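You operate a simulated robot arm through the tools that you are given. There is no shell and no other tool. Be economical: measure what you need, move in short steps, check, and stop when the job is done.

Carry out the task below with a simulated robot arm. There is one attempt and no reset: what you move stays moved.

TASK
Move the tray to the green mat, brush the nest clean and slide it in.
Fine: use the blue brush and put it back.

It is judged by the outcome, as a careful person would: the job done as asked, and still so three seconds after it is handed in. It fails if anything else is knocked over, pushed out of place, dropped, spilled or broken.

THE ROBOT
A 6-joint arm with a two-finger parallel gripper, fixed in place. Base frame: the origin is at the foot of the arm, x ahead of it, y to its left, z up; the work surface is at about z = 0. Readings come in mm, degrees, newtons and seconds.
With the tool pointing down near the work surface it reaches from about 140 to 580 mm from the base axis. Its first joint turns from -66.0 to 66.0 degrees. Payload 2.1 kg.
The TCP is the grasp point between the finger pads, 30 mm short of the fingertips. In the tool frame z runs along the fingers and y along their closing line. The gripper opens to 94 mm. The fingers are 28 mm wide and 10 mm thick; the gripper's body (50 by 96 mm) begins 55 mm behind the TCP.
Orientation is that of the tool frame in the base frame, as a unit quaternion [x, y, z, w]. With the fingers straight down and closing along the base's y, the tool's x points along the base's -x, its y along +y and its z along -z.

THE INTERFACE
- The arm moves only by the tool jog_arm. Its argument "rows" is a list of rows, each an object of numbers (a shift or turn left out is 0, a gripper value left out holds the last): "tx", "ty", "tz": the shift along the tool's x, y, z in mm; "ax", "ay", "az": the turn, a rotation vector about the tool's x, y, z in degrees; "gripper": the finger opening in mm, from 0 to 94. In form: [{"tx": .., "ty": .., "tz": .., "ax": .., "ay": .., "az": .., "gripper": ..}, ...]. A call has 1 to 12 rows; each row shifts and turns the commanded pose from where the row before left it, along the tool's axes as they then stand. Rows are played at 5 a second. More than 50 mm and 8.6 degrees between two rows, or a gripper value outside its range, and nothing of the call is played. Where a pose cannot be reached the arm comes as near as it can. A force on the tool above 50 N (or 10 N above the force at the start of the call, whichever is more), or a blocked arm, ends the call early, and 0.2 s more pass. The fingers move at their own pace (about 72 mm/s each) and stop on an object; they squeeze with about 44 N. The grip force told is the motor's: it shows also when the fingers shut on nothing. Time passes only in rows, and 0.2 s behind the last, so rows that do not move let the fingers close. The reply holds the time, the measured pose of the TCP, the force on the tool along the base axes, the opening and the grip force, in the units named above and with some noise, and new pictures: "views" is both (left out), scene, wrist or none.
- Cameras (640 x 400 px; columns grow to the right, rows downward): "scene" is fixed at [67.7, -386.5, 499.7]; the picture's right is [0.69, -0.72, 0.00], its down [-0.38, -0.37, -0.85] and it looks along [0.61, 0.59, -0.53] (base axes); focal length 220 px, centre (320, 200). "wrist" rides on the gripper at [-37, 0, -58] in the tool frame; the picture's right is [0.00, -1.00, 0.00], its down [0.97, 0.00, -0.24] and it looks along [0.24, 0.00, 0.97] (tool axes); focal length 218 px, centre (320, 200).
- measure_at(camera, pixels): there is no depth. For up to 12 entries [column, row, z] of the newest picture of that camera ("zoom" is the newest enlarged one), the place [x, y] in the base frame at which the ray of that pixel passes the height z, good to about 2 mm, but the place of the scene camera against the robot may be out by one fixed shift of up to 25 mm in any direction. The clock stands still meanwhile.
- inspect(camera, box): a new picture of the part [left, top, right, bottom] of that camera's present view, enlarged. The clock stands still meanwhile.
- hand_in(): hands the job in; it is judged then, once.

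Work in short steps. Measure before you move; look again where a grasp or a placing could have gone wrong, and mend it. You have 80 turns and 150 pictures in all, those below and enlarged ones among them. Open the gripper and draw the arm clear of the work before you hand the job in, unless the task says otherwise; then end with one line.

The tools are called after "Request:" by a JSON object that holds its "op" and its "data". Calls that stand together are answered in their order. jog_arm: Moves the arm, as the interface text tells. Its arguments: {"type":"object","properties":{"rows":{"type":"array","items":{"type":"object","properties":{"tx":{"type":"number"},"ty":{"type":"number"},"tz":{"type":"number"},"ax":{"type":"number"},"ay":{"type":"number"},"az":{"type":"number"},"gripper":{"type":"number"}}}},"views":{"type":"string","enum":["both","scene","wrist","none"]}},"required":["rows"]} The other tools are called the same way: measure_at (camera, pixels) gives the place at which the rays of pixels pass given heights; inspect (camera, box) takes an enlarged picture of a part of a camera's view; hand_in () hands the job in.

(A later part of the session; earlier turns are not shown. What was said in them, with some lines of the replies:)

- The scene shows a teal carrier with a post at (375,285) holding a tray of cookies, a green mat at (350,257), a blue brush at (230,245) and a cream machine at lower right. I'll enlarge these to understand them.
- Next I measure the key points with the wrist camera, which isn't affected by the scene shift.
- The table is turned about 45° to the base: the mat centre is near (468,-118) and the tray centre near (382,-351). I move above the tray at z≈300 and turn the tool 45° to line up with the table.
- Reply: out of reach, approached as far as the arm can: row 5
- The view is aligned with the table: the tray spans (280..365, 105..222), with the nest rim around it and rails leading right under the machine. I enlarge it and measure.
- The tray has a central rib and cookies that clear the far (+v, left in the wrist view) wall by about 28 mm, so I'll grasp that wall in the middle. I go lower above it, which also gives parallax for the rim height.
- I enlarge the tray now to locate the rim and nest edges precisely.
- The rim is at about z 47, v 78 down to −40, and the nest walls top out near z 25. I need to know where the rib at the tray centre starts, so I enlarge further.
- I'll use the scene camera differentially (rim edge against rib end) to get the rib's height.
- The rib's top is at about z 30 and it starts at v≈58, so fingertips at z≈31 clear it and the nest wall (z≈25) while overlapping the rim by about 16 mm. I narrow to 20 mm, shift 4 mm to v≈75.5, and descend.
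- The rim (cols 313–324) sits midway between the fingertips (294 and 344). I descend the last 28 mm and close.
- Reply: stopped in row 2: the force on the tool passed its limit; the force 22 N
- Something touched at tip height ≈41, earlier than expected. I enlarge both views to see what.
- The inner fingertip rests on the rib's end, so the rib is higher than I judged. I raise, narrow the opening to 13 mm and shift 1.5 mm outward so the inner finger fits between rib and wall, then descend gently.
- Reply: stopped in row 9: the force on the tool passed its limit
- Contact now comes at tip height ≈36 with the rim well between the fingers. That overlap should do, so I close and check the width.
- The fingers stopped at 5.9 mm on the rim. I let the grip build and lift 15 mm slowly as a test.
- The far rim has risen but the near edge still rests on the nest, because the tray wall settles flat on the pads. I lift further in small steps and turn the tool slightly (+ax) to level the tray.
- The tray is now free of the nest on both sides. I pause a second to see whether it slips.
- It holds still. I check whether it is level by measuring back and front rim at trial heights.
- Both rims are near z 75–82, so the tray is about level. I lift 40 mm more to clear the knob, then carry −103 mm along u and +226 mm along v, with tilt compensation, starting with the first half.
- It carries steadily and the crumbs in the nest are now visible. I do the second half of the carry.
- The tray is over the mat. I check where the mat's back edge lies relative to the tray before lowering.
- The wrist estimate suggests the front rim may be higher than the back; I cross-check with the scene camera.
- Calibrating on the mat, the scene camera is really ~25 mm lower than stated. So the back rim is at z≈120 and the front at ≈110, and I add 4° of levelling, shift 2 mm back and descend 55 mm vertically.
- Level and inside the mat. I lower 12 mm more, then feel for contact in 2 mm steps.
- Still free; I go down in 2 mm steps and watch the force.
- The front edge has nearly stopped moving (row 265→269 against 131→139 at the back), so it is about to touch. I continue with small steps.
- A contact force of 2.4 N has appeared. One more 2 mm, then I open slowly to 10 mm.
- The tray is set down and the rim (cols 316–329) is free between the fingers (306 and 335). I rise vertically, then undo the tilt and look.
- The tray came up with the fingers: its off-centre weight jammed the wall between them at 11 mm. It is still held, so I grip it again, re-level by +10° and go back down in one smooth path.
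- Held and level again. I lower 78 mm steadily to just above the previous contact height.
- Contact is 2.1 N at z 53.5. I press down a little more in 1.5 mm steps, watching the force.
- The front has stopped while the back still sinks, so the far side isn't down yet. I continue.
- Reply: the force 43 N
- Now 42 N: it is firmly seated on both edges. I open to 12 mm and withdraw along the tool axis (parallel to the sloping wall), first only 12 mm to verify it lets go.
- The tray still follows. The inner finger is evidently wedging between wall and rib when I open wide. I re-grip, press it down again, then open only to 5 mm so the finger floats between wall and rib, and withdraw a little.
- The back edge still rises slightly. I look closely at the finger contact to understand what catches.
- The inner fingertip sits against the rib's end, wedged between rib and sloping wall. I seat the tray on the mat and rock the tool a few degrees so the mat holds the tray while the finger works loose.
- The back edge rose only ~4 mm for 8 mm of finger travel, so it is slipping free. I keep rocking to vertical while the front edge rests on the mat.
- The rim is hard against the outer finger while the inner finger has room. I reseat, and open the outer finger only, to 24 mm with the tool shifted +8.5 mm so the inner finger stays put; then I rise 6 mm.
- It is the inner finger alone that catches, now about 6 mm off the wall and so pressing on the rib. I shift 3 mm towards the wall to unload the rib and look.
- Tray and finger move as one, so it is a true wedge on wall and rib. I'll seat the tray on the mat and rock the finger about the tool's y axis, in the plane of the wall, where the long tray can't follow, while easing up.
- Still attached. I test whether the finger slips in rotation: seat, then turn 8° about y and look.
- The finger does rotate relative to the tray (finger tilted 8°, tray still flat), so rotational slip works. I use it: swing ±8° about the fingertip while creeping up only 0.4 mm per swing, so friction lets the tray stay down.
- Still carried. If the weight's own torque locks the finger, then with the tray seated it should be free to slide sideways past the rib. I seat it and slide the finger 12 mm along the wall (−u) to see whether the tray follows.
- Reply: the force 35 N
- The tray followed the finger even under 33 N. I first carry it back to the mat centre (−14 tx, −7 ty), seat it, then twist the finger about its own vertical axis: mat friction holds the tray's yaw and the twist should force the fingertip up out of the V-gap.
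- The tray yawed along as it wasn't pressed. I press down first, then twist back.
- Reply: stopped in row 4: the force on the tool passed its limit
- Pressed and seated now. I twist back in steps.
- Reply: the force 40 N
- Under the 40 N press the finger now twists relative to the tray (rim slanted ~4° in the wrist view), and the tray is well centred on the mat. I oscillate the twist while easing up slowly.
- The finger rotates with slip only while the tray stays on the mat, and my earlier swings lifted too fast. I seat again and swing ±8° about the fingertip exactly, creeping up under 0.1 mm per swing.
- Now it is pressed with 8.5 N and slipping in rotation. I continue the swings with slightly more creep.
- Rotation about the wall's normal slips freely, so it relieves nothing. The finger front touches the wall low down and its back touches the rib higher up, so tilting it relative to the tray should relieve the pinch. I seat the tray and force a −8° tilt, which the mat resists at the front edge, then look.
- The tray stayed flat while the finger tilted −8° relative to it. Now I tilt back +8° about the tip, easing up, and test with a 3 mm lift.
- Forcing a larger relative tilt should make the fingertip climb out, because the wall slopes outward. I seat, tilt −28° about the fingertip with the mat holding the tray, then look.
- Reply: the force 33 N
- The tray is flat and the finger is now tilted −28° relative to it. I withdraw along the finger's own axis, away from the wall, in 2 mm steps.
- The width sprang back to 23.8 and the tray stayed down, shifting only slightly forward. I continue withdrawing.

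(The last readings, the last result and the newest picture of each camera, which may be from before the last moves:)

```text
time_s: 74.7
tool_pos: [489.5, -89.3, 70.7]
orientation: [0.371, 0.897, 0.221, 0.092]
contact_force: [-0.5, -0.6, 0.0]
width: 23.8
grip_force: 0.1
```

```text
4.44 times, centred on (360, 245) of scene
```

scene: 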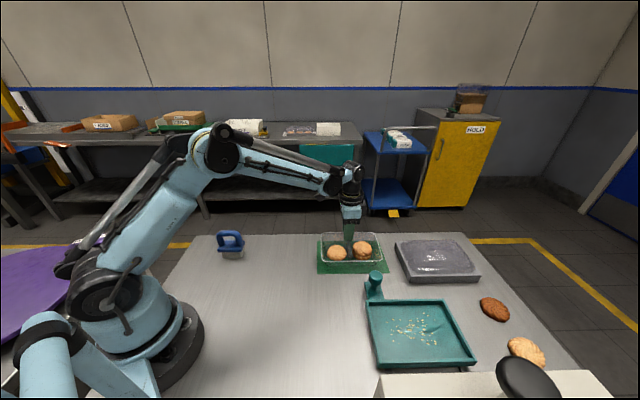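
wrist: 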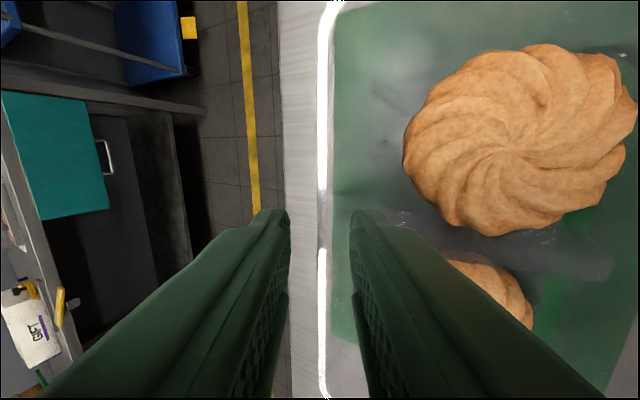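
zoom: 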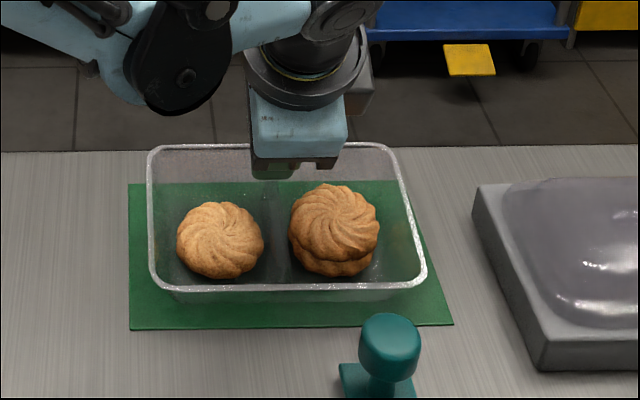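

The back edge rises about half as fast as the finger now, so it is slipping out gradually. I keep withdrawing along the axis, with small swings, and without pressing back in.

Request:
{"op": "jog_arm", "data": {"rows": [{"tx": -4.2, "tz": -0.7, "ay": 8}, {"tx": 4.2, "tz": -0.7, "ay": -8}, {"tx": 4.2, "tz": -0.7, "ay": -8}, {"tx": -4.2, "tz": -0.7, "ay": 8}, {"tx": -4.2, "tz": -0.7, "ay": 8}, {"tx": 4.2, "tz": -0.7, "ay": -8}, {"tx": 4.2, "tz": -0.7, "ay": -8}, {"tx": -4.2, "tz": -0.7, "ay": 8}, {}], "views": "none"}}

Request:
{"op": "inspect", "data": {"camera": "scene", "box": [300, 200, 420, 290]}}

```text
time_s: 76.7
tool_pos: [487.2, -92.8, 78.0]
orientation: [0.371, 0.897, 0.222, 0.092]
contact_force: [0.6, 0.4, 0.6]
width: 24.0
grip_force: 0.1
```

```text
4.44 times, centred on (360, 245) of scene
```

zoom: 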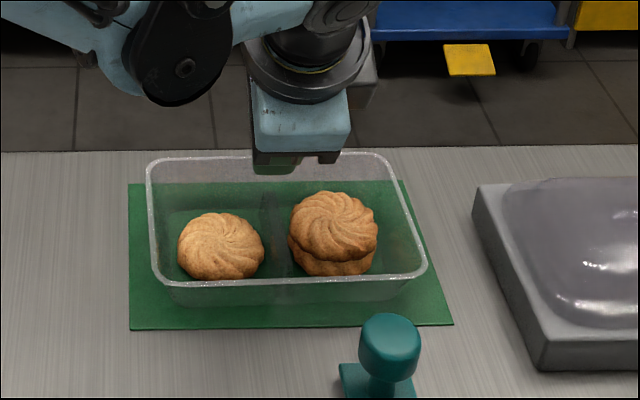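

The back rim has dropped (row 153, tray flat on the mat): it is free. I withdraw 40 mm along the axis and confirm.

Request:
{"op": "jog_arm", "data": {"rows": [{"tz": -5}, {"tz": -10}, {"tz": -15}, {"tz": -20}, {"tz": -20}, {}]}}

Request:
{"op": "inspect", "data": {"camera": "scene", "box": [300, 200, 420, 290]}}

```text
time_s: 78.1
tool_pos: [464.4, -115.0, 139.1]
orientation: [0.371, 0.897, 0.221, 0.092]
contact_force: [0.5, -0.1, -0.9]
width: 24.1
grip_force: 0.0
```

scene: 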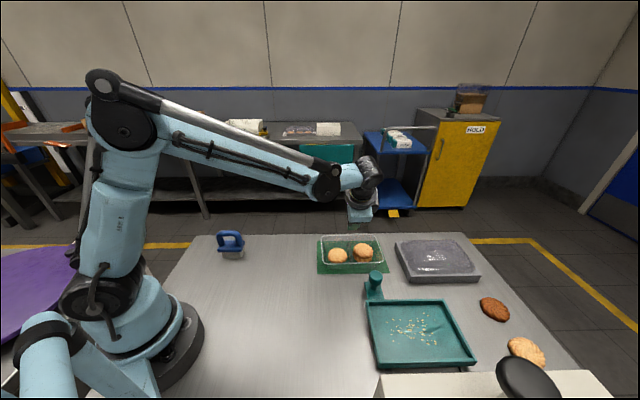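
wrist: 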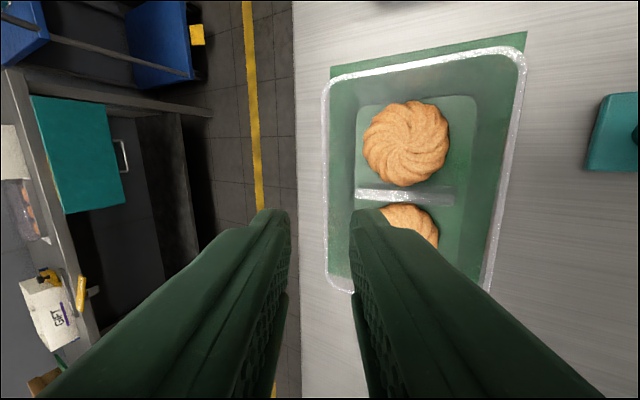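

```text
4.44 times, centred on (360, 245) of scene
```

zoom: 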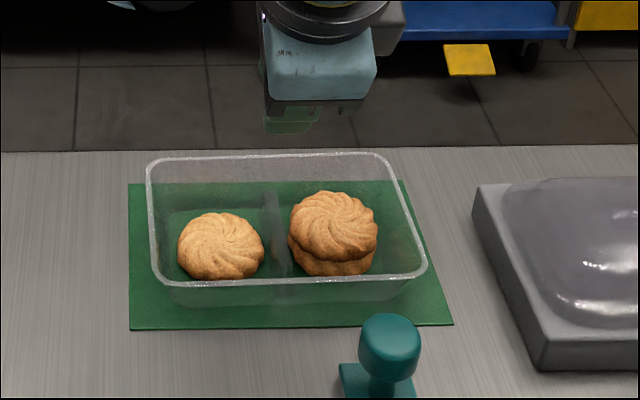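

The tray sits flat on the mat with its base fully inside, cookies in place. Next I level the tool and travel to a viewing pose above the brush near (235,115).

Request:
{"op": "jog_arm", "data": {"rows": [{"ax": 7}, {"ax": 7}, {"ax": 7}, {"ax": 7, "gripper": 60}, {"tx": 40.5, "tz": -12}, {"tx": 40.5, "tz": -12}, {"tx": 40.5, "tz": -12}, {"tx": 40.5, "tz": -12}, {"tx": 40.5, "tz": -12}, {"tx": 40.5, "tz": -12}, {"tx": 40.5, "tz": -12}, {"tx": 40.5, "tz": -12}], "views": "wrist"}}

```text
time_s: 80.7
tool_pos: [236.3, 112.2, 236.0]
orientation: [0.384, 0.923, -0.001, -0.001]
contact_force: [-0.2, -0.3, 0.5]
width: 60.1
grip_force: 0.1
```

wrist: 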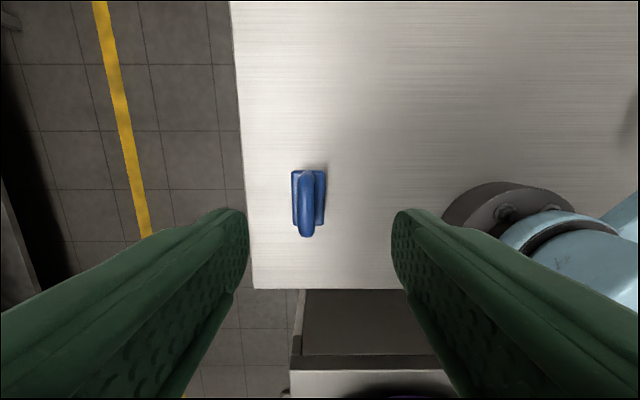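

The brush's handle runs along u at col ≈307, so the present yaw fits (closing along v). I measure it.

Request:
{"op": "measure_at", "data": {"camera": "wrist", "pixels": [[307, 174, 65], [307, 236, 65], [292, 171, 30], [325, 171, 30], [293, 226, 30], [324, 226, 30], [307, 205, 65]]}}

Request:
{"op": "inspect", "data": {"camera": "wrist", "box": [250, 150, 370, 250]}}

```text
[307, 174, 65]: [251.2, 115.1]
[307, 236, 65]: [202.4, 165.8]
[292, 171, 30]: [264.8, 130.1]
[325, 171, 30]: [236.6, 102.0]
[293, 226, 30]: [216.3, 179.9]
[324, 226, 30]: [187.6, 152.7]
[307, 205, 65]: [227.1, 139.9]
```

```text
4.00 times, centred on (310, 200) of wrist
```

zoom: 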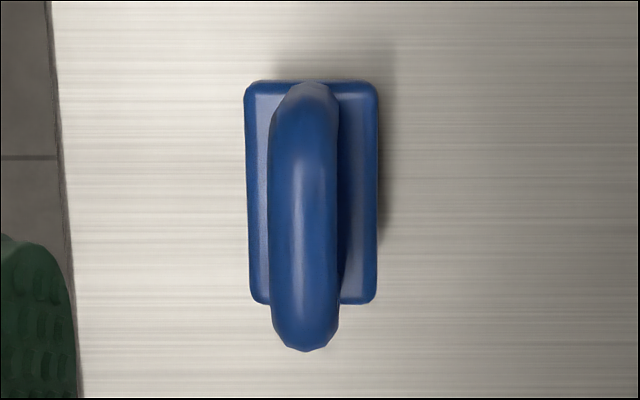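

The brush centre is at u≈61, v≈259.5. I align over it, descend to z≈130 with the gripper at 45 mm and check.

Request:
{"op": "jog_arm", "data": {"rows": [{"tx": 13.5, "ty": 6.5, "tz": 20, "gripper": 45}, {"tx": 13.5, "ty": 6.5, "tz": 20}, {"tz": 33}, {"tz": 33}, {}], "views": "wrist"}}

Request:
{"op": "inspect", "data": {"camera": "scene", "box": [190, 190, 290, 270]}}

```text
time_s: 81.9
tool_pos: [224.5, 140.0, 127.9]
orientation: [0.383, 0.924, -0.002, -0.001]
contact_force: [0.3, 0.3, 0.6]
width: 45.2
grip_force: 0.1
```

wrist: 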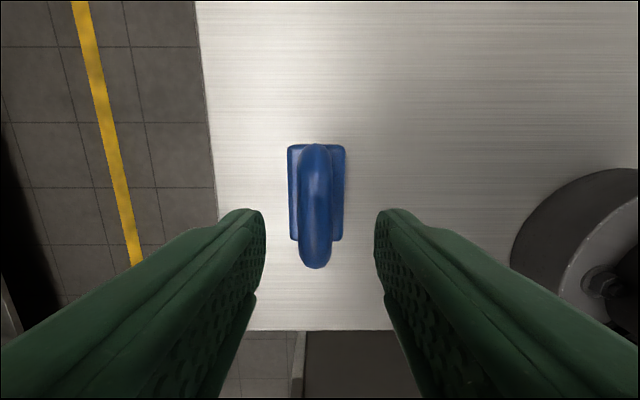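

```text
5.00 times, centred on (240, 230) of scene
```

zoom: 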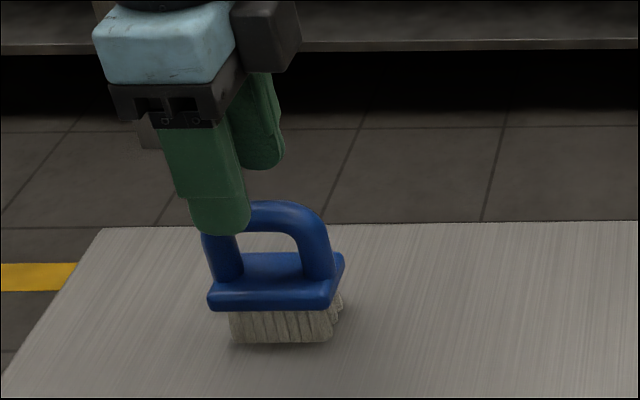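

The handle is centred about 6 mm towards +u and 2.6 mm towards +v of the TCP, with the bar near z 65 and the plate top near z 35. I correct, descend to z≈72 and close.

Request:
{"op": "jog_arm", "data": {"rows": [{"tx": -6, "ty": 2.6}, {"tz": 20}, {"tz": 20}, {"tz": 10}, {"tz": 6}, {}, {"gripper": 0}, {}, {}, {}], "views": "none"}}

Request:
{"op": "inspect", "data": {"camera": "scene", "box": [190, 190, 290, 270]}}

```text
time_s: 84.1
tool_pos: [230.9, 138.4, 73.4]
orientation: [0.383, 0.924, -0.002, 0.0]
contact_force: [0.0, 0.0, -0.2]
width: 21.4
grip_force: 44.1
```

```text
5.00 times, centred on (240, 230) of scene
```

zoom: 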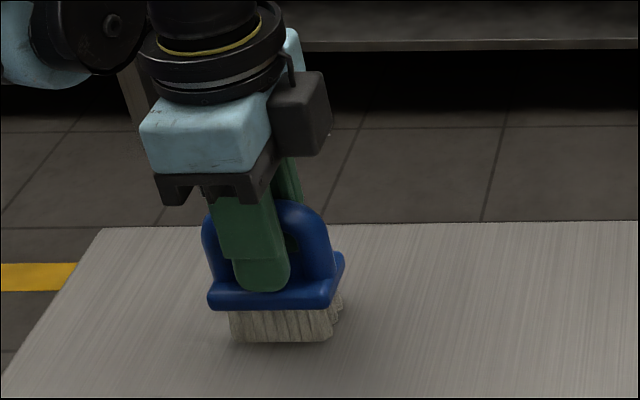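

The brush is gripped firmly (21.4 mm, 44 N) at (230.9,138.4,73.4), which I note for its return. I lift 80 mm and carry it towards the nest centre (378,-350), clear of the tray.

Request:
{"op": "jog_arm", "data": {"rows": [{"tz": -25}, {"tz": -30}, {"tz": -25}, {"tx": -37, "ty": -20}, {"tx": -37, "ty": -20}, {"tx": -37, "ty": -20}, {"tx": -37, "ty": -20}, {"tx": -37, "ty": -20}, {"tx": -37, "ty": -20}, {"tx": -37, "ty": -20}, {"tx": -37, "ty": -20}, {"tx": -37, "ty": -20}], "views": "wrist"}}

Request:
{"op": "inspect", "data": {"camera": "scene", "box": [355, 265, 485, 375]}}

```text
time_s: 86.7
tool_pos: [337.6, -222.4, 155.7]
orientation: [0.382, 0.924, -0.001, 0.0]
contact_force: [-0.9, -0.6, -1.4]
width: 21.3
grip_force: 44.9
```

wrist: 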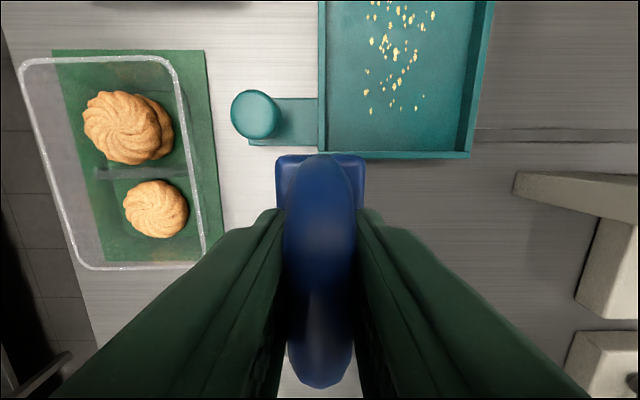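

```text
3.64 times, centred on (420, 320) of scene
```

zoom: 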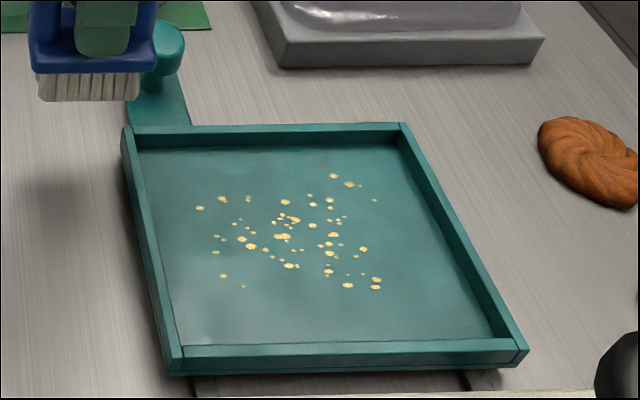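

All four nest walls and the crumbs are visible. I measure the nest outline and crumb extents from the wrist view.

Request:
{"op": "measure_at", "data": {"camera": "wrist", "pixels": [[319, 158, 22], [471, 158, 22], [494, 2, 22], [319, 2, 22], [327, 150, 8], [464, 150, 8], [371, 110, 8], [367, 72, 8], [430, 14, 8], [415, 72, 8], [254, 112, 55]]}}

Request:
{"op": "measure_at", "data": {"camera": "zoom", "pixels": [[138, 150, 33], [382, 143, 33], [495, 340, 33], [183, 345, 33], [199, 208, 33], [377, 200, 33], [376, 287, 33], [243, 286, 33], [334, 176, 33], [223, 276, 33]]}}

```text
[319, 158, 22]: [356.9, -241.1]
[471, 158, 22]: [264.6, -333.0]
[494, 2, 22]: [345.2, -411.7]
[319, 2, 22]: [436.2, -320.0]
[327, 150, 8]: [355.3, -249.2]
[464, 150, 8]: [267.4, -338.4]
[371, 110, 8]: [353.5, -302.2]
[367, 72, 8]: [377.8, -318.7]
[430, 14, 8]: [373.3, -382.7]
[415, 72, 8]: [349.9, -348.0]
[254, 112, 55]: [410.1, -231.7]
```

```text
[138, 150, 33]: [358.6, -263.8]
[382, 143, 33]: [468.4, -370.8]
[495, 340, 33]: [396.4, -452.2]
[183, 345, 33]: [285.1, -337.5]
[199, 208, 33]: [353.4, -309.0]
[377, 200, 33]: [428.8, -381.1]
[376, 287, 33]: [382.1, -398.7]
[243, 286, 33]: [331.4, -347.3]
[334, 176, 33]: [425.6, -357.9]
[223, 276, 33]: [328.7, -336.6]
```

Crumbs span about u 460–570, v −10…55 inside the nest (u 430–593, v −41…75). I'll stroke along u, across the rails so the nest doesn't slide, starting at u=470, v=42; first I descend to feel the floor.

Request:
{"op": "jog_arm", "data": {"rows": [{"tx": -37, "ty": -19.7}, {"tx": -37, "ty": -19.7}, {"tz": 35}, {"tz": 30}, {"tz": 3}, {"tz": 2}, {"tz": 2}, {"tz": 2}, {"tz": 1}, {}], "views": "none"}}

Request:
{"op": "inspect", "data": {"camera": "scene", "box": [355, 255, 485, 375]}}

```text
time_s: 88.2
tool_pos: [362.6, -305.9, 85.1]
orientation: [0.383, 0.924, -0.003, -0.001]
contact_force: [-0.5, -1.2, 11.8]
width: 21.3
grip_force: 44.1
stopped in row 7: the force on the tool passed its limit (the readings are from after the stop); the commanded pose is now the measured one
```

```text
3.33 times, centred on (420, 315) of scene
```

zoom: 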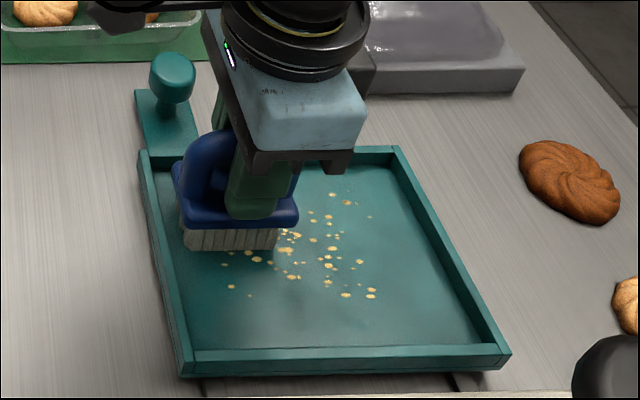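

The bristles are on the nest floor with ≈12 N. I make the first stroke +90 mm along u and back, then look.

Request:
{"op": "jog_arm", "data": {"rows": [{"tx": -15}, {"tx": -15}, {"tx": -15}, {"tx": -15}, {"tx": -15}, {"tx": -12}, {}], "views": "none"}}

Request:
{"op": "inspect", "data": {"camera": "scene", "box": [355, 255, 485, 375]}}

```text
time_s: 89.8
tool_pos: [424.7, -369.4, 87.2]
orientation: [0.384, 0.923, -0.003, 0.001]
contact_force: [-1.1, 2.9, 6.9]
width: 21.4
grip_force: 43.3
```

```text
3.33 times, centred on (420, 315) of scene
```

zoom: 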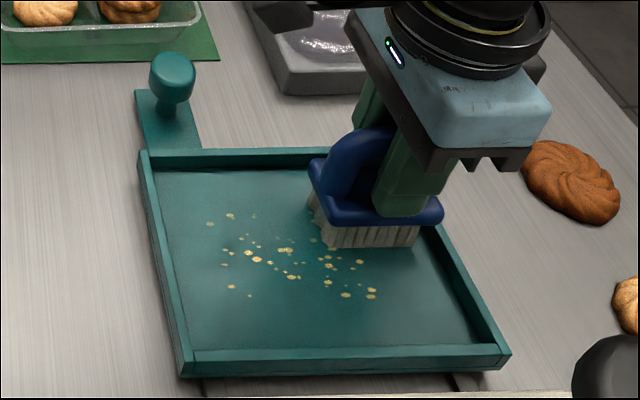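

Crumbs along the stroke's back part are gone while the ones under the start remain. I stroke back at this v, then lift slightly, shift −20 mm in v and stroke forward again.

Request:
{"op": "jog_arm", "data": {"rows": [{"tx": 18, "tz": 0.5}, {"tx": 18}, {"tx": 18}, {"tx": 18}, {"tx": 18}, {"tz": -5}, {"ty": -20}, {"tz": 5.5}, {"tx": -18}, {"tx": -18}, {"tx": -18}, {"tx": -18}], "views": "none"}}

Request:
{"op": "inspect", "data": {"camera": "scene", "box": [355, 255, 485, 375]}}

```text
time_s: 92.4
tool_pos: [396.7, -369.9, 85.1]
orientation: [0.384, 0.923, -0.003, -0.001]
contact_force: [-6.7, 4.5, 22.8]
width: 21.2
grip_force: 44.7
```

```text
3.33 times, centred on (420, 315) of scene
```

zoom: 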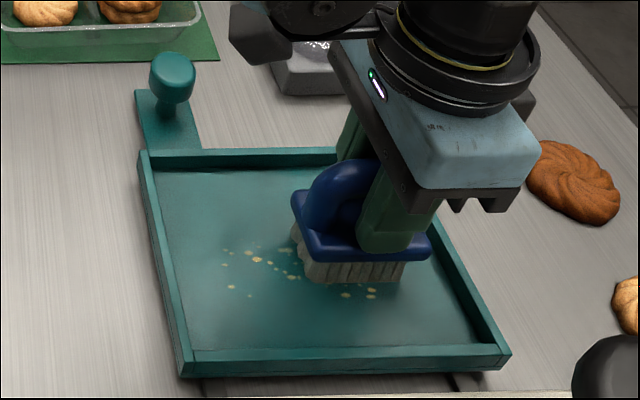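

Crumbs fade and vanish with each pass. I go on: full strokes back and forth at v≈19.

Request:
{"op": "jog_arm", "data": {"rows": [{"tx": -14}, {"tx": 20}, {"tx": 20}, {"tx": 20}, {"tx": 20}, {"tx": 9}, {"tx": -20}, {"tx": -20}, {"tx": -20}, {"tx": -20}, {"tx": -9}, {"tz": -5}], "views": "none"}}

Request:
{"op": "jog_arm", "data": {"rows": [{"ty": -21}, {"tz": 5.5}, {"tx": 20}, {"tx": 20}, {"tx": 20}, {"tx": 20}, {"tx": 9}, {"tx": -20}, {"tx": -20}, {"tx": -20}, {"tx": -20}, {"tx": -9}], "views": "none"}}

Request:
{"op": "inspect", "data": {"camera": "scene", "box": [355, 255, 485, 375]}}

```text
time_s: 94.2
tool_pos: [365.3, -337.8, 86.0]
orientation: [0.383, 0.924, -0.004, -0.003]
contact_force: [1.1, -1.1, 10.1]
width: 21.5
grip_force: 43.8
stopped in row 8: the force on the tool passed its limit (the readings are from after the stop); the commanded pose is now the measured one
```

```text
time_s: 94.7
tool_pos: [351.5, -351.3, 86.8]
orientation: [0.384, 0.923, -0.002, -0.001]
contact_force: [-0.5, 1.7, 13.6]
width: 21.3
grip_force: 43.8
stopped in row 2: the force on the tool passed its limit (the readings are from after the stop); the commanded pose is now the measured one
```

```text
3.33 times, centred on (420, 315) of scene
```

zoom: 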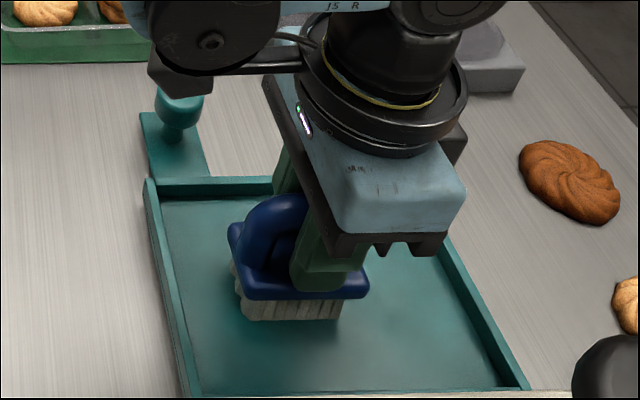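

The nest slid about 20 mm towards the machine when I shifted while still pressing, which is the intended direction anyway. I lift properly now, shift to the front strip, lower lightly and stroke.

Request:
{"op": "jog_arm", "data": {"rows": [{"tz": -8}, {"ty": -21, "tx": 15}, {"tx": 15}, {"tz": 7.5}, {"tx": -15}, {"tx": -15}, {"tx": -15}, {"tx": -15}, {"tx": -15}, {"tx": -12}, {"tz": -8}, {"tz": -20}], "views": "wrist"}}

Request:
{"op": "inspect", "data": {"camera": "scene", "box": [355, 255, 485, 375]}}

```text
time_s: 97.3
tool_pos: [377.1, -406.3, 113.8]
orientation: [0.383, 0.924, -0.002, -0.001]
contact_force: [-0.3, 0.0, -0.9]
width: 21.3
grip_force: 44.2
```

wrist: 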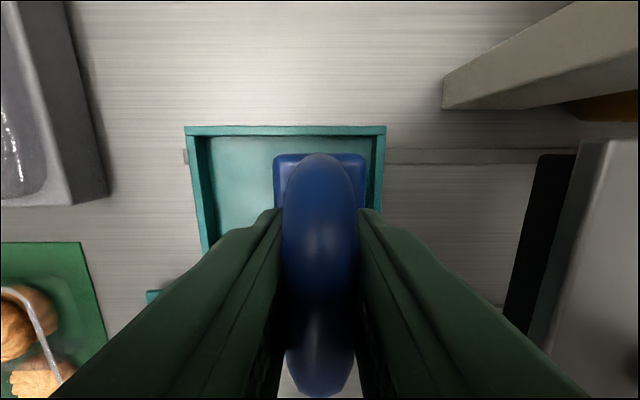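

```text
3.33 times, centred on (420, 315) of scene
```

zoom: 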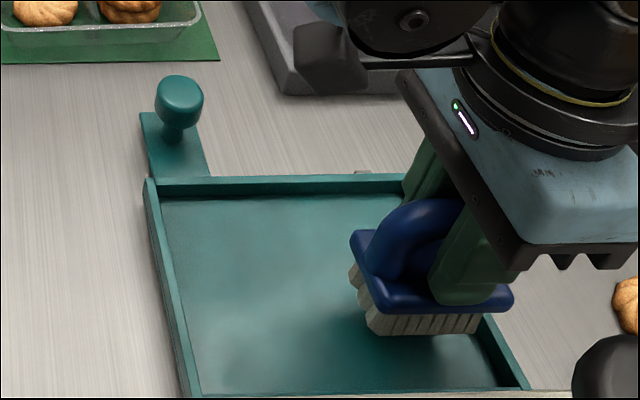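

The floor looks clean. I lift and carry the brush back towards its place, and check the nest in the scene view on the way.

Request:
{"op": "jog_arm", "data": {"rows": [{"tz": -42}, {"tx": 42, "ty": 24.2}, {"tx": 42, "ty": 24.2}, {"tx": 42, "ty": 24.2}, {"tx": 42, "ty": 24.2}, {"tx": 42, "ty": 24.2}, {"tx": 42, "ty": 24.2}, {"tx": 42, "ty": 24.2}, {"tx": 42, "ty": 24.2}, {"tx": 42, "ty": 24.2}, {"tx": 42, "ty": 24.2}, {}], "views": "none"}}

Request:
{"op": "inspect", "data": {"camera": "scene", "box": [355, 265, 485, 375]}}

```text
time_s: 99.9
tool_pos: [251.6, 59.9, 154.2]
orientation: [0.383, 0.924, -0.003, -0.002]
contact_force: [-0.3, -0.5, -1.6]
width: 21.5
grip_force: 43.5
```

```text
3.64 times, centred on (420, 320) of scene
```

zoom: 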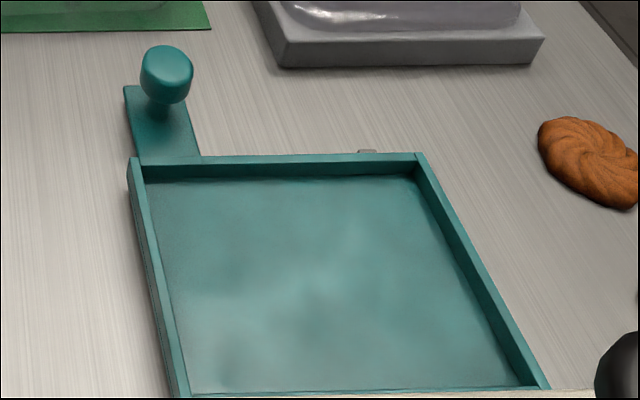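

The nest is clean. I bring the brush over its original spot (230.9,138.4) and lower it, feeling for the table.

Request:
{"op": "jog_arm", "data": {"rows": [{"tx": 35, "ty": 20.4}, {"tx": 35, "ty": 20.4}, {}, {"tz": 35}, {"tz": 30}, {"tz": 8}, {"tz": 3}, {"tz": 2}, {"tz": 1}, {"tz": 1}, {}], "views": "none"}}

Request:
{"op": "inspect", "data": {"camera": "scene", "box": [190, 190, 290, 270]}}

```text
time_s: 102.3
tool_pos: [231.1, 140.7, 74.3]
orientation: [0.384, 0.924, -0.003, -0.002]
contact_force: [1.0, -0.2, -0.4]
width: 21.5
grip_force: 43.9
```

```text
5.00 times, centred on (240, 230) of scene
```

zoom: 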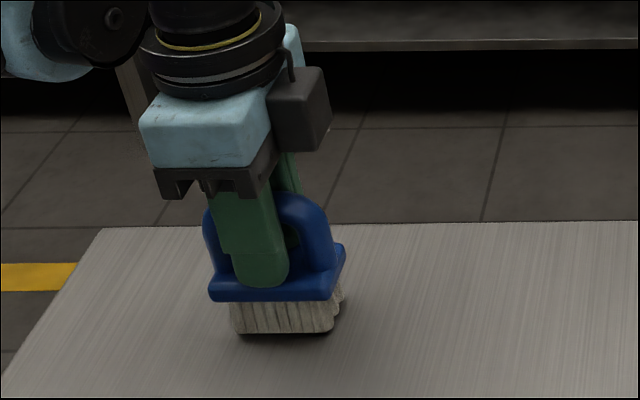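

It hovers about 5 mm, as the brush moved up a little in the grip. I correct −1.8 mm in v and lower until contact.

Request:
{"op": "jog_arm", "data": {"rows": [{"ty": -1.8, "tz": 2}, {"tz": 1.5}, {"tz": 1}, {"tz": 1}, {"tz": 1}, {}], "views": "none"}}

Request:
{"op": "inspect", "data": {"camera": "scene", "box": [190, 190, 290, 270]}}

```text
time_s: 103.5
tool_pos: [230.4, 140.1, 69.1]
orientation: [0.383, 0.924, -0.002, -0.002]
contact_force: [-2.2, -0.2, 15.2]
width: 21.5
grip_force: 44.0
stopped in row 5: the force on the tool passed its limit (the readings are from after the stop); the commanded pose is now the measured one
```

```text
5.00 times, centred on (240, 230) of scene
```

zoom: 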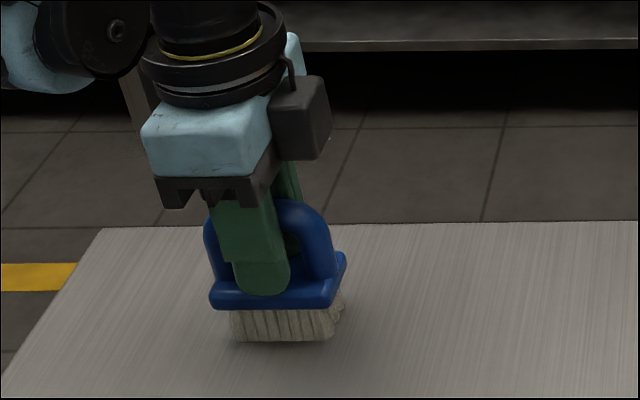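

The brush stands on the table at its old spot. I open gently to 45 mm, rise straight up, and start back towards the nest's knob.

Request:
{"op": "jog_arm", "data": {"rows": [{"tz": -0.5, "gripper": 26}, {"gripper": 34}, {"gripper": 45}, {}, {"tz": -10}, {"tz": -30}, {"tz": -45}, {}], "views": "none"}}

Request:
{"op": "inspect", "data": {"camera": "scene", "box": [190, 190, 290, 270]}}

```text
time_s: 105.3
tool_pos: [228.9, 139.7, 152.8]
orientation: [0.384, 0.923, -0.003, -0.002]
contact_force: [0.1, 0.3, -0.5]
width: 45.1
grip_force: 0.1
```

```text
5.00 times, centred on (240, 230) of scene
```

zoom: 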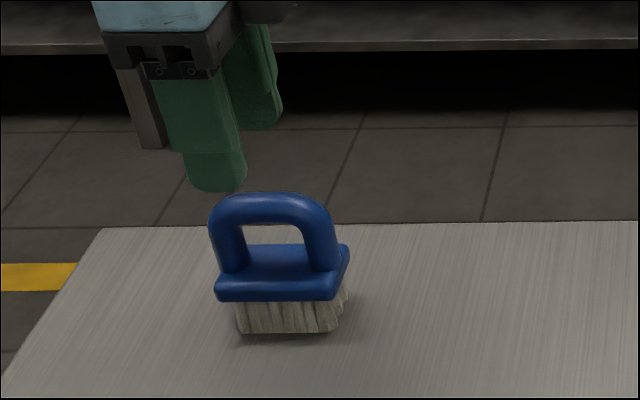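

The brush may have shifted a few mm on release. I measure its plate from the wrist camera.

Request:
{"op": "inspect", "data": {"camera": "wrist", "box": [240, 100, 400, 280]}}

```text
2.22 times, centred on (320, 190) of wrist
```

zoom: 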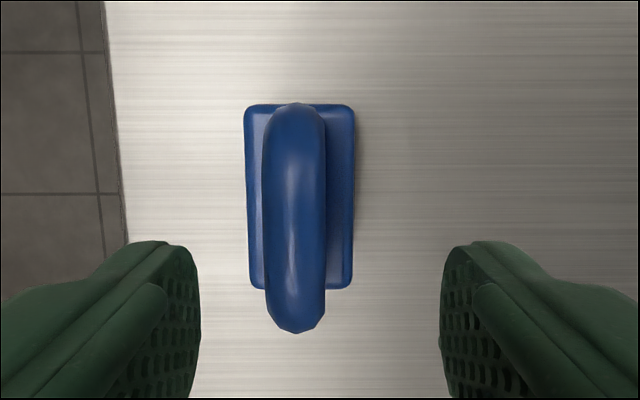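

The brush stands upright, about 8 mm from its old spot with the same heading, which is fine. I close the gripper and travel to just behind the nest's knob (u≈453, v≈140) at height, then look.

Request:
{"op": "jog_arm", "data": {"rows": [{"gripper": 0, "tz": -5}, {"tx": -43, "ty": -13.3}, {"tx": -43, "ty": -13.3}, {"tx": -43, "ty": -13.3}, {"tx": -43, "ty": -13.3}, {"tx": -43, "ty": -13.3}, {"tx": -43, "ty": -13.3}, {"tx": -43, "ty": -13.3}, {"tx": -43, "ty": -13.3}, {"tx": -44, "ty": -13.3}, {}], "views": "both"}}

```text
time_s: 107.7
tool_pos: [417.1, -220.1, 161.6]
orientation: [0.383, 0.924, -0.003, -0.003]
contact_force: [1.2, 0.4, 0.0]
width: 0.0
grip_force: 33.0
```

scene: 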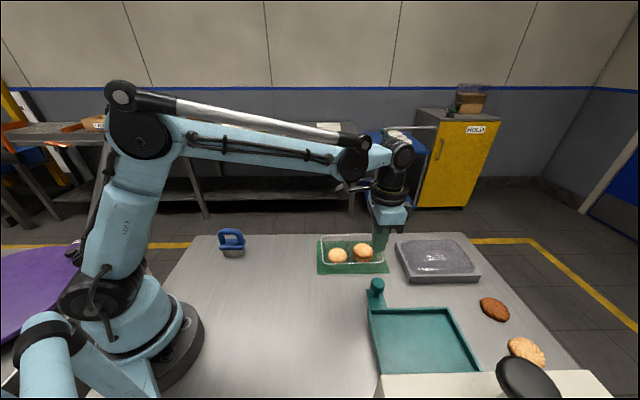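
wrist: 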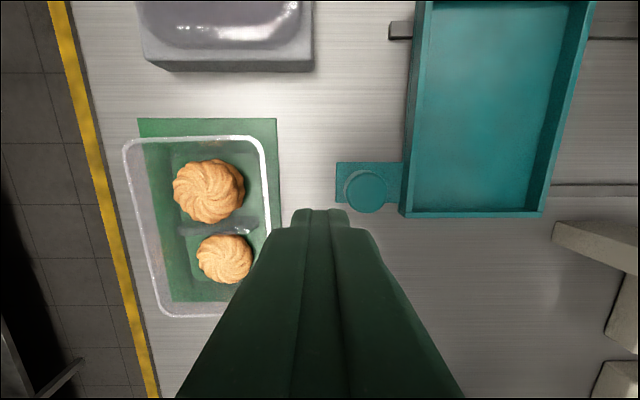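

The knob is centred at u≈454, v≈102 with radius ≈18 mm. From v=139 I descend to z≈60 behind it and begin pushing −v gently.

Request:
{"op": "jog_arm", "data": {"rows": [{"tx": -3, "tz": 35}, {"tz": 35}, {"tz": 20}, {"tz": 11}, {}, {"ty": -8}, {"ty": -10}, {"ty": -10}, {"ty": -10}, {}], "views": "scene"}}

```text
time_s: 109.9
tool_pos: [393.4, -248.9, 58.9]
orientation: [0.383, 0.924, -0.003, -0.002]
contact_force: [0.3, 0.3, -0.2]
width: 0.0
grip_force: 32.6
```

scene: 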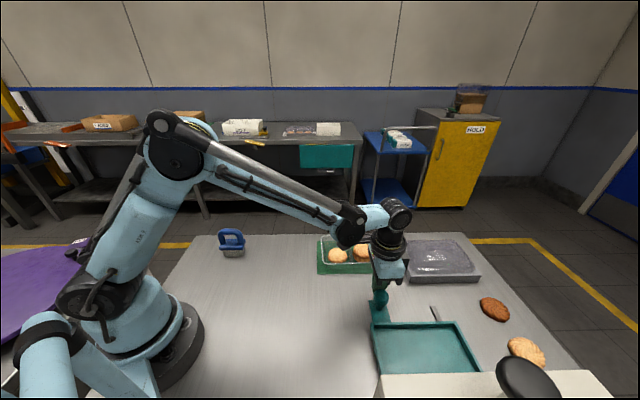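

The nest slides freely. I push another 100 mm in 10 mm steps and check.

Request:
{"op": "jog_arm", "data": {"rows": [{"ty": -10}, {"ty": -10}, {"ty": -10}, {"ty": -10}, {"ty": -10}, {"ty": -10}, {"ty": -10}, {"ty": -10}, {"ty": -10}, {"ty": -10}, {}], "views": "both"}}

```text
time_s: 112.3
tool_pos: [323.1, -319.3, 61.3]
orientation: [0.383, 0.924, -0.003, -0.001]
contact_force: [3.4, -1.6, 35.2]
width: 0.0
grip_force: 33.0
5 turns are left
```

scene: 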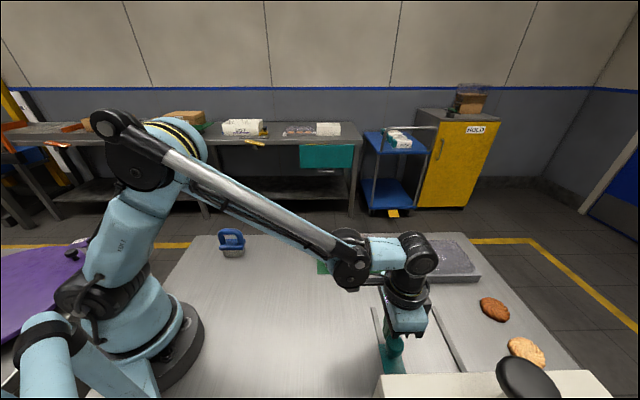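
wrist: 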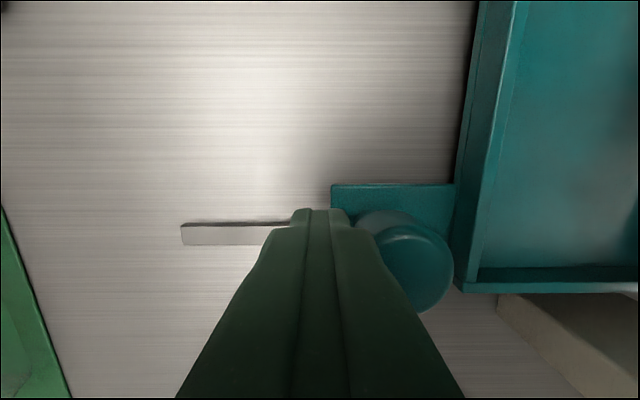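

The fingertips are riding on the knob's arm plate (35 N upward) and the knob sits about 15 mm to −u of the fingers. I raise 5 mm, back off, re-centre behind the knob and push on.

Request:
{"op": "jog_arm", "data": {"rows": [{"tz": -6, "ty": 6}, {"tx": 14}, {"ty": -10}, {"ty": -10}, {"ty": -10}, {"ty": -10}, {"ty": -10}, {"ty": -10}, {"ty": -10}, {"ty": -10}, {"ty": -10}, {}], "views": "both"}}

```text
time_s: 113.5
tool_pos: [304.0, -318.8, 66.4]
orientation: [0.378, 0.926, 0.01, 0.003]
contact_force: [5.6, 4.7, 0.4]
width: 0.0
grip_force: 32.9
stopped in row 6: the force on the tool passed its limit (the readings are from after the stop); the commanded pose is now the measured one
4 turns are left
```

scene: 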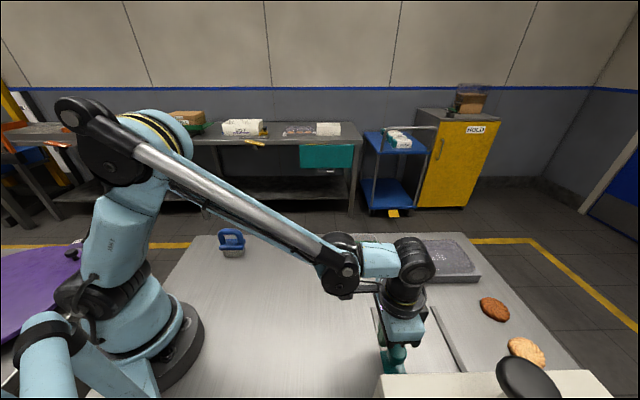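
wrist: 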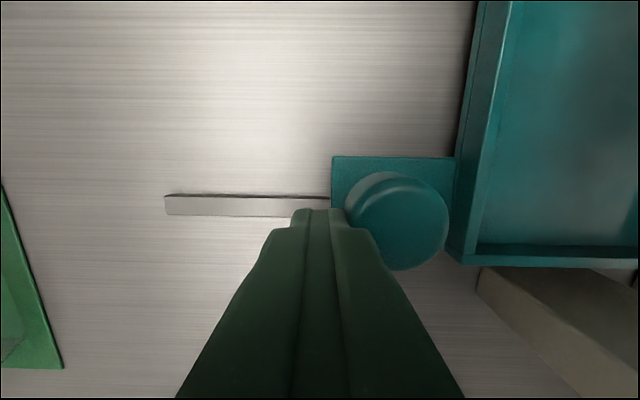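

The push met firm resistance at v≈−10 after ≈165 mm of travel, probably the end stop. I push once more in smaller steps to confirm it's home.

Request:
{"op": "jog_arm", "data": {"rows": [{"ty": -5}, {"ty": -5}, {"ty": -5}, {"ty": -5}, {"ty": -5}, {"ty": -5}, {"ty": -5}, {"ty": -5}, {}], "views": "both"}}

```text
time_s: 114.2
tool_pos: [303.5, -319.2, 67.3]
orientation: [0.369, 0.929, 0.019, 0.007]
contact_force: [4.8, 5.3, 0.7]
width: 0.0
grip_force: 32.9
stopped in row 3: the force on the tool passed its limit (the readings are from after the stop); the commanded pose is now the measured one
3 turns are left
```

scene: 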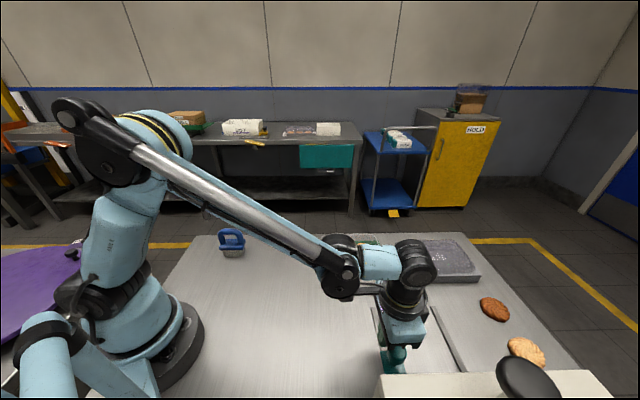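
wrist: 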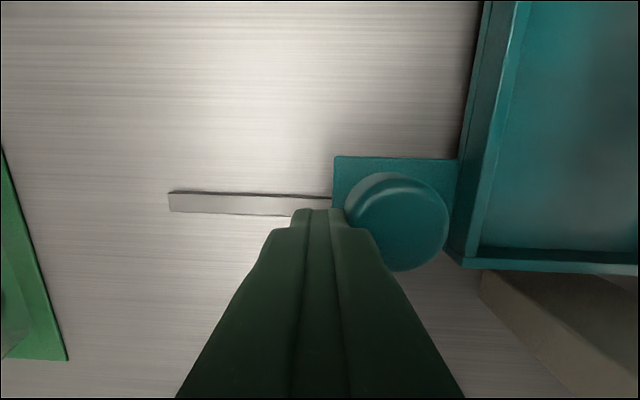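

It did not move at all, so the nest is home against its stop. I back off the knob, rise, open the gripper and draw clear.

Request:
{"op": "jog_arm", "data": {"rows": [{"ty": 8}, {"ty": 10}, {"tz": -30}, {"tz": -40}, {"tz": -40}, {"tz": -20, "gripper": 60}, {"tx": 40}, {"tx": 40}, {"tx": 40}, {"tx": 40}, {"tx": 30}, {}], "views": "both"}}

```text
time_s: 116.8
tool_pos: [173.0, -179.6, 198.0]
orientation: [0.371, 0.929, 0.018, 0.008]
contact_force: [-0.1, 0.8, -0.2]
width: 60.0
grip_force: 0.0
2 turns are left
```

scene: 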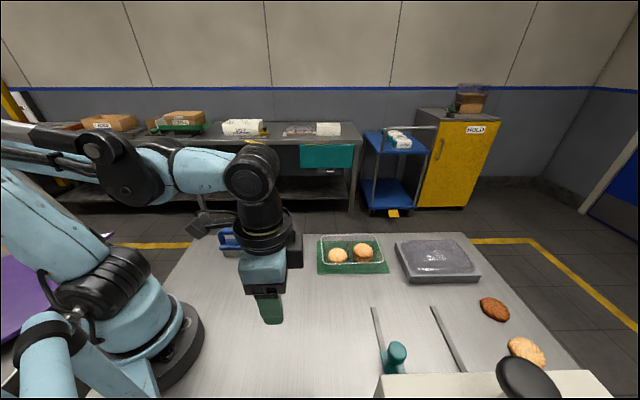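
wrist: 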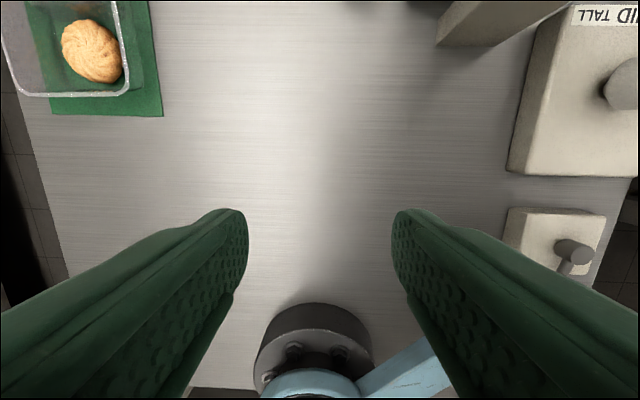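

The tray is flat on the green mat, the nest has slid in up to the stop, the brush is standing back in its place, and the arm is clear with the gripper open. I hand in.

Request:
{"op": "hand_in", "data": {}}

```text
The job is handed in.
```

I finished and handed in the job: the tray is on the green mat, the nest is brushed clean and pushed in to its stop, and the blue brush is standing about 8 mm from its original spot.
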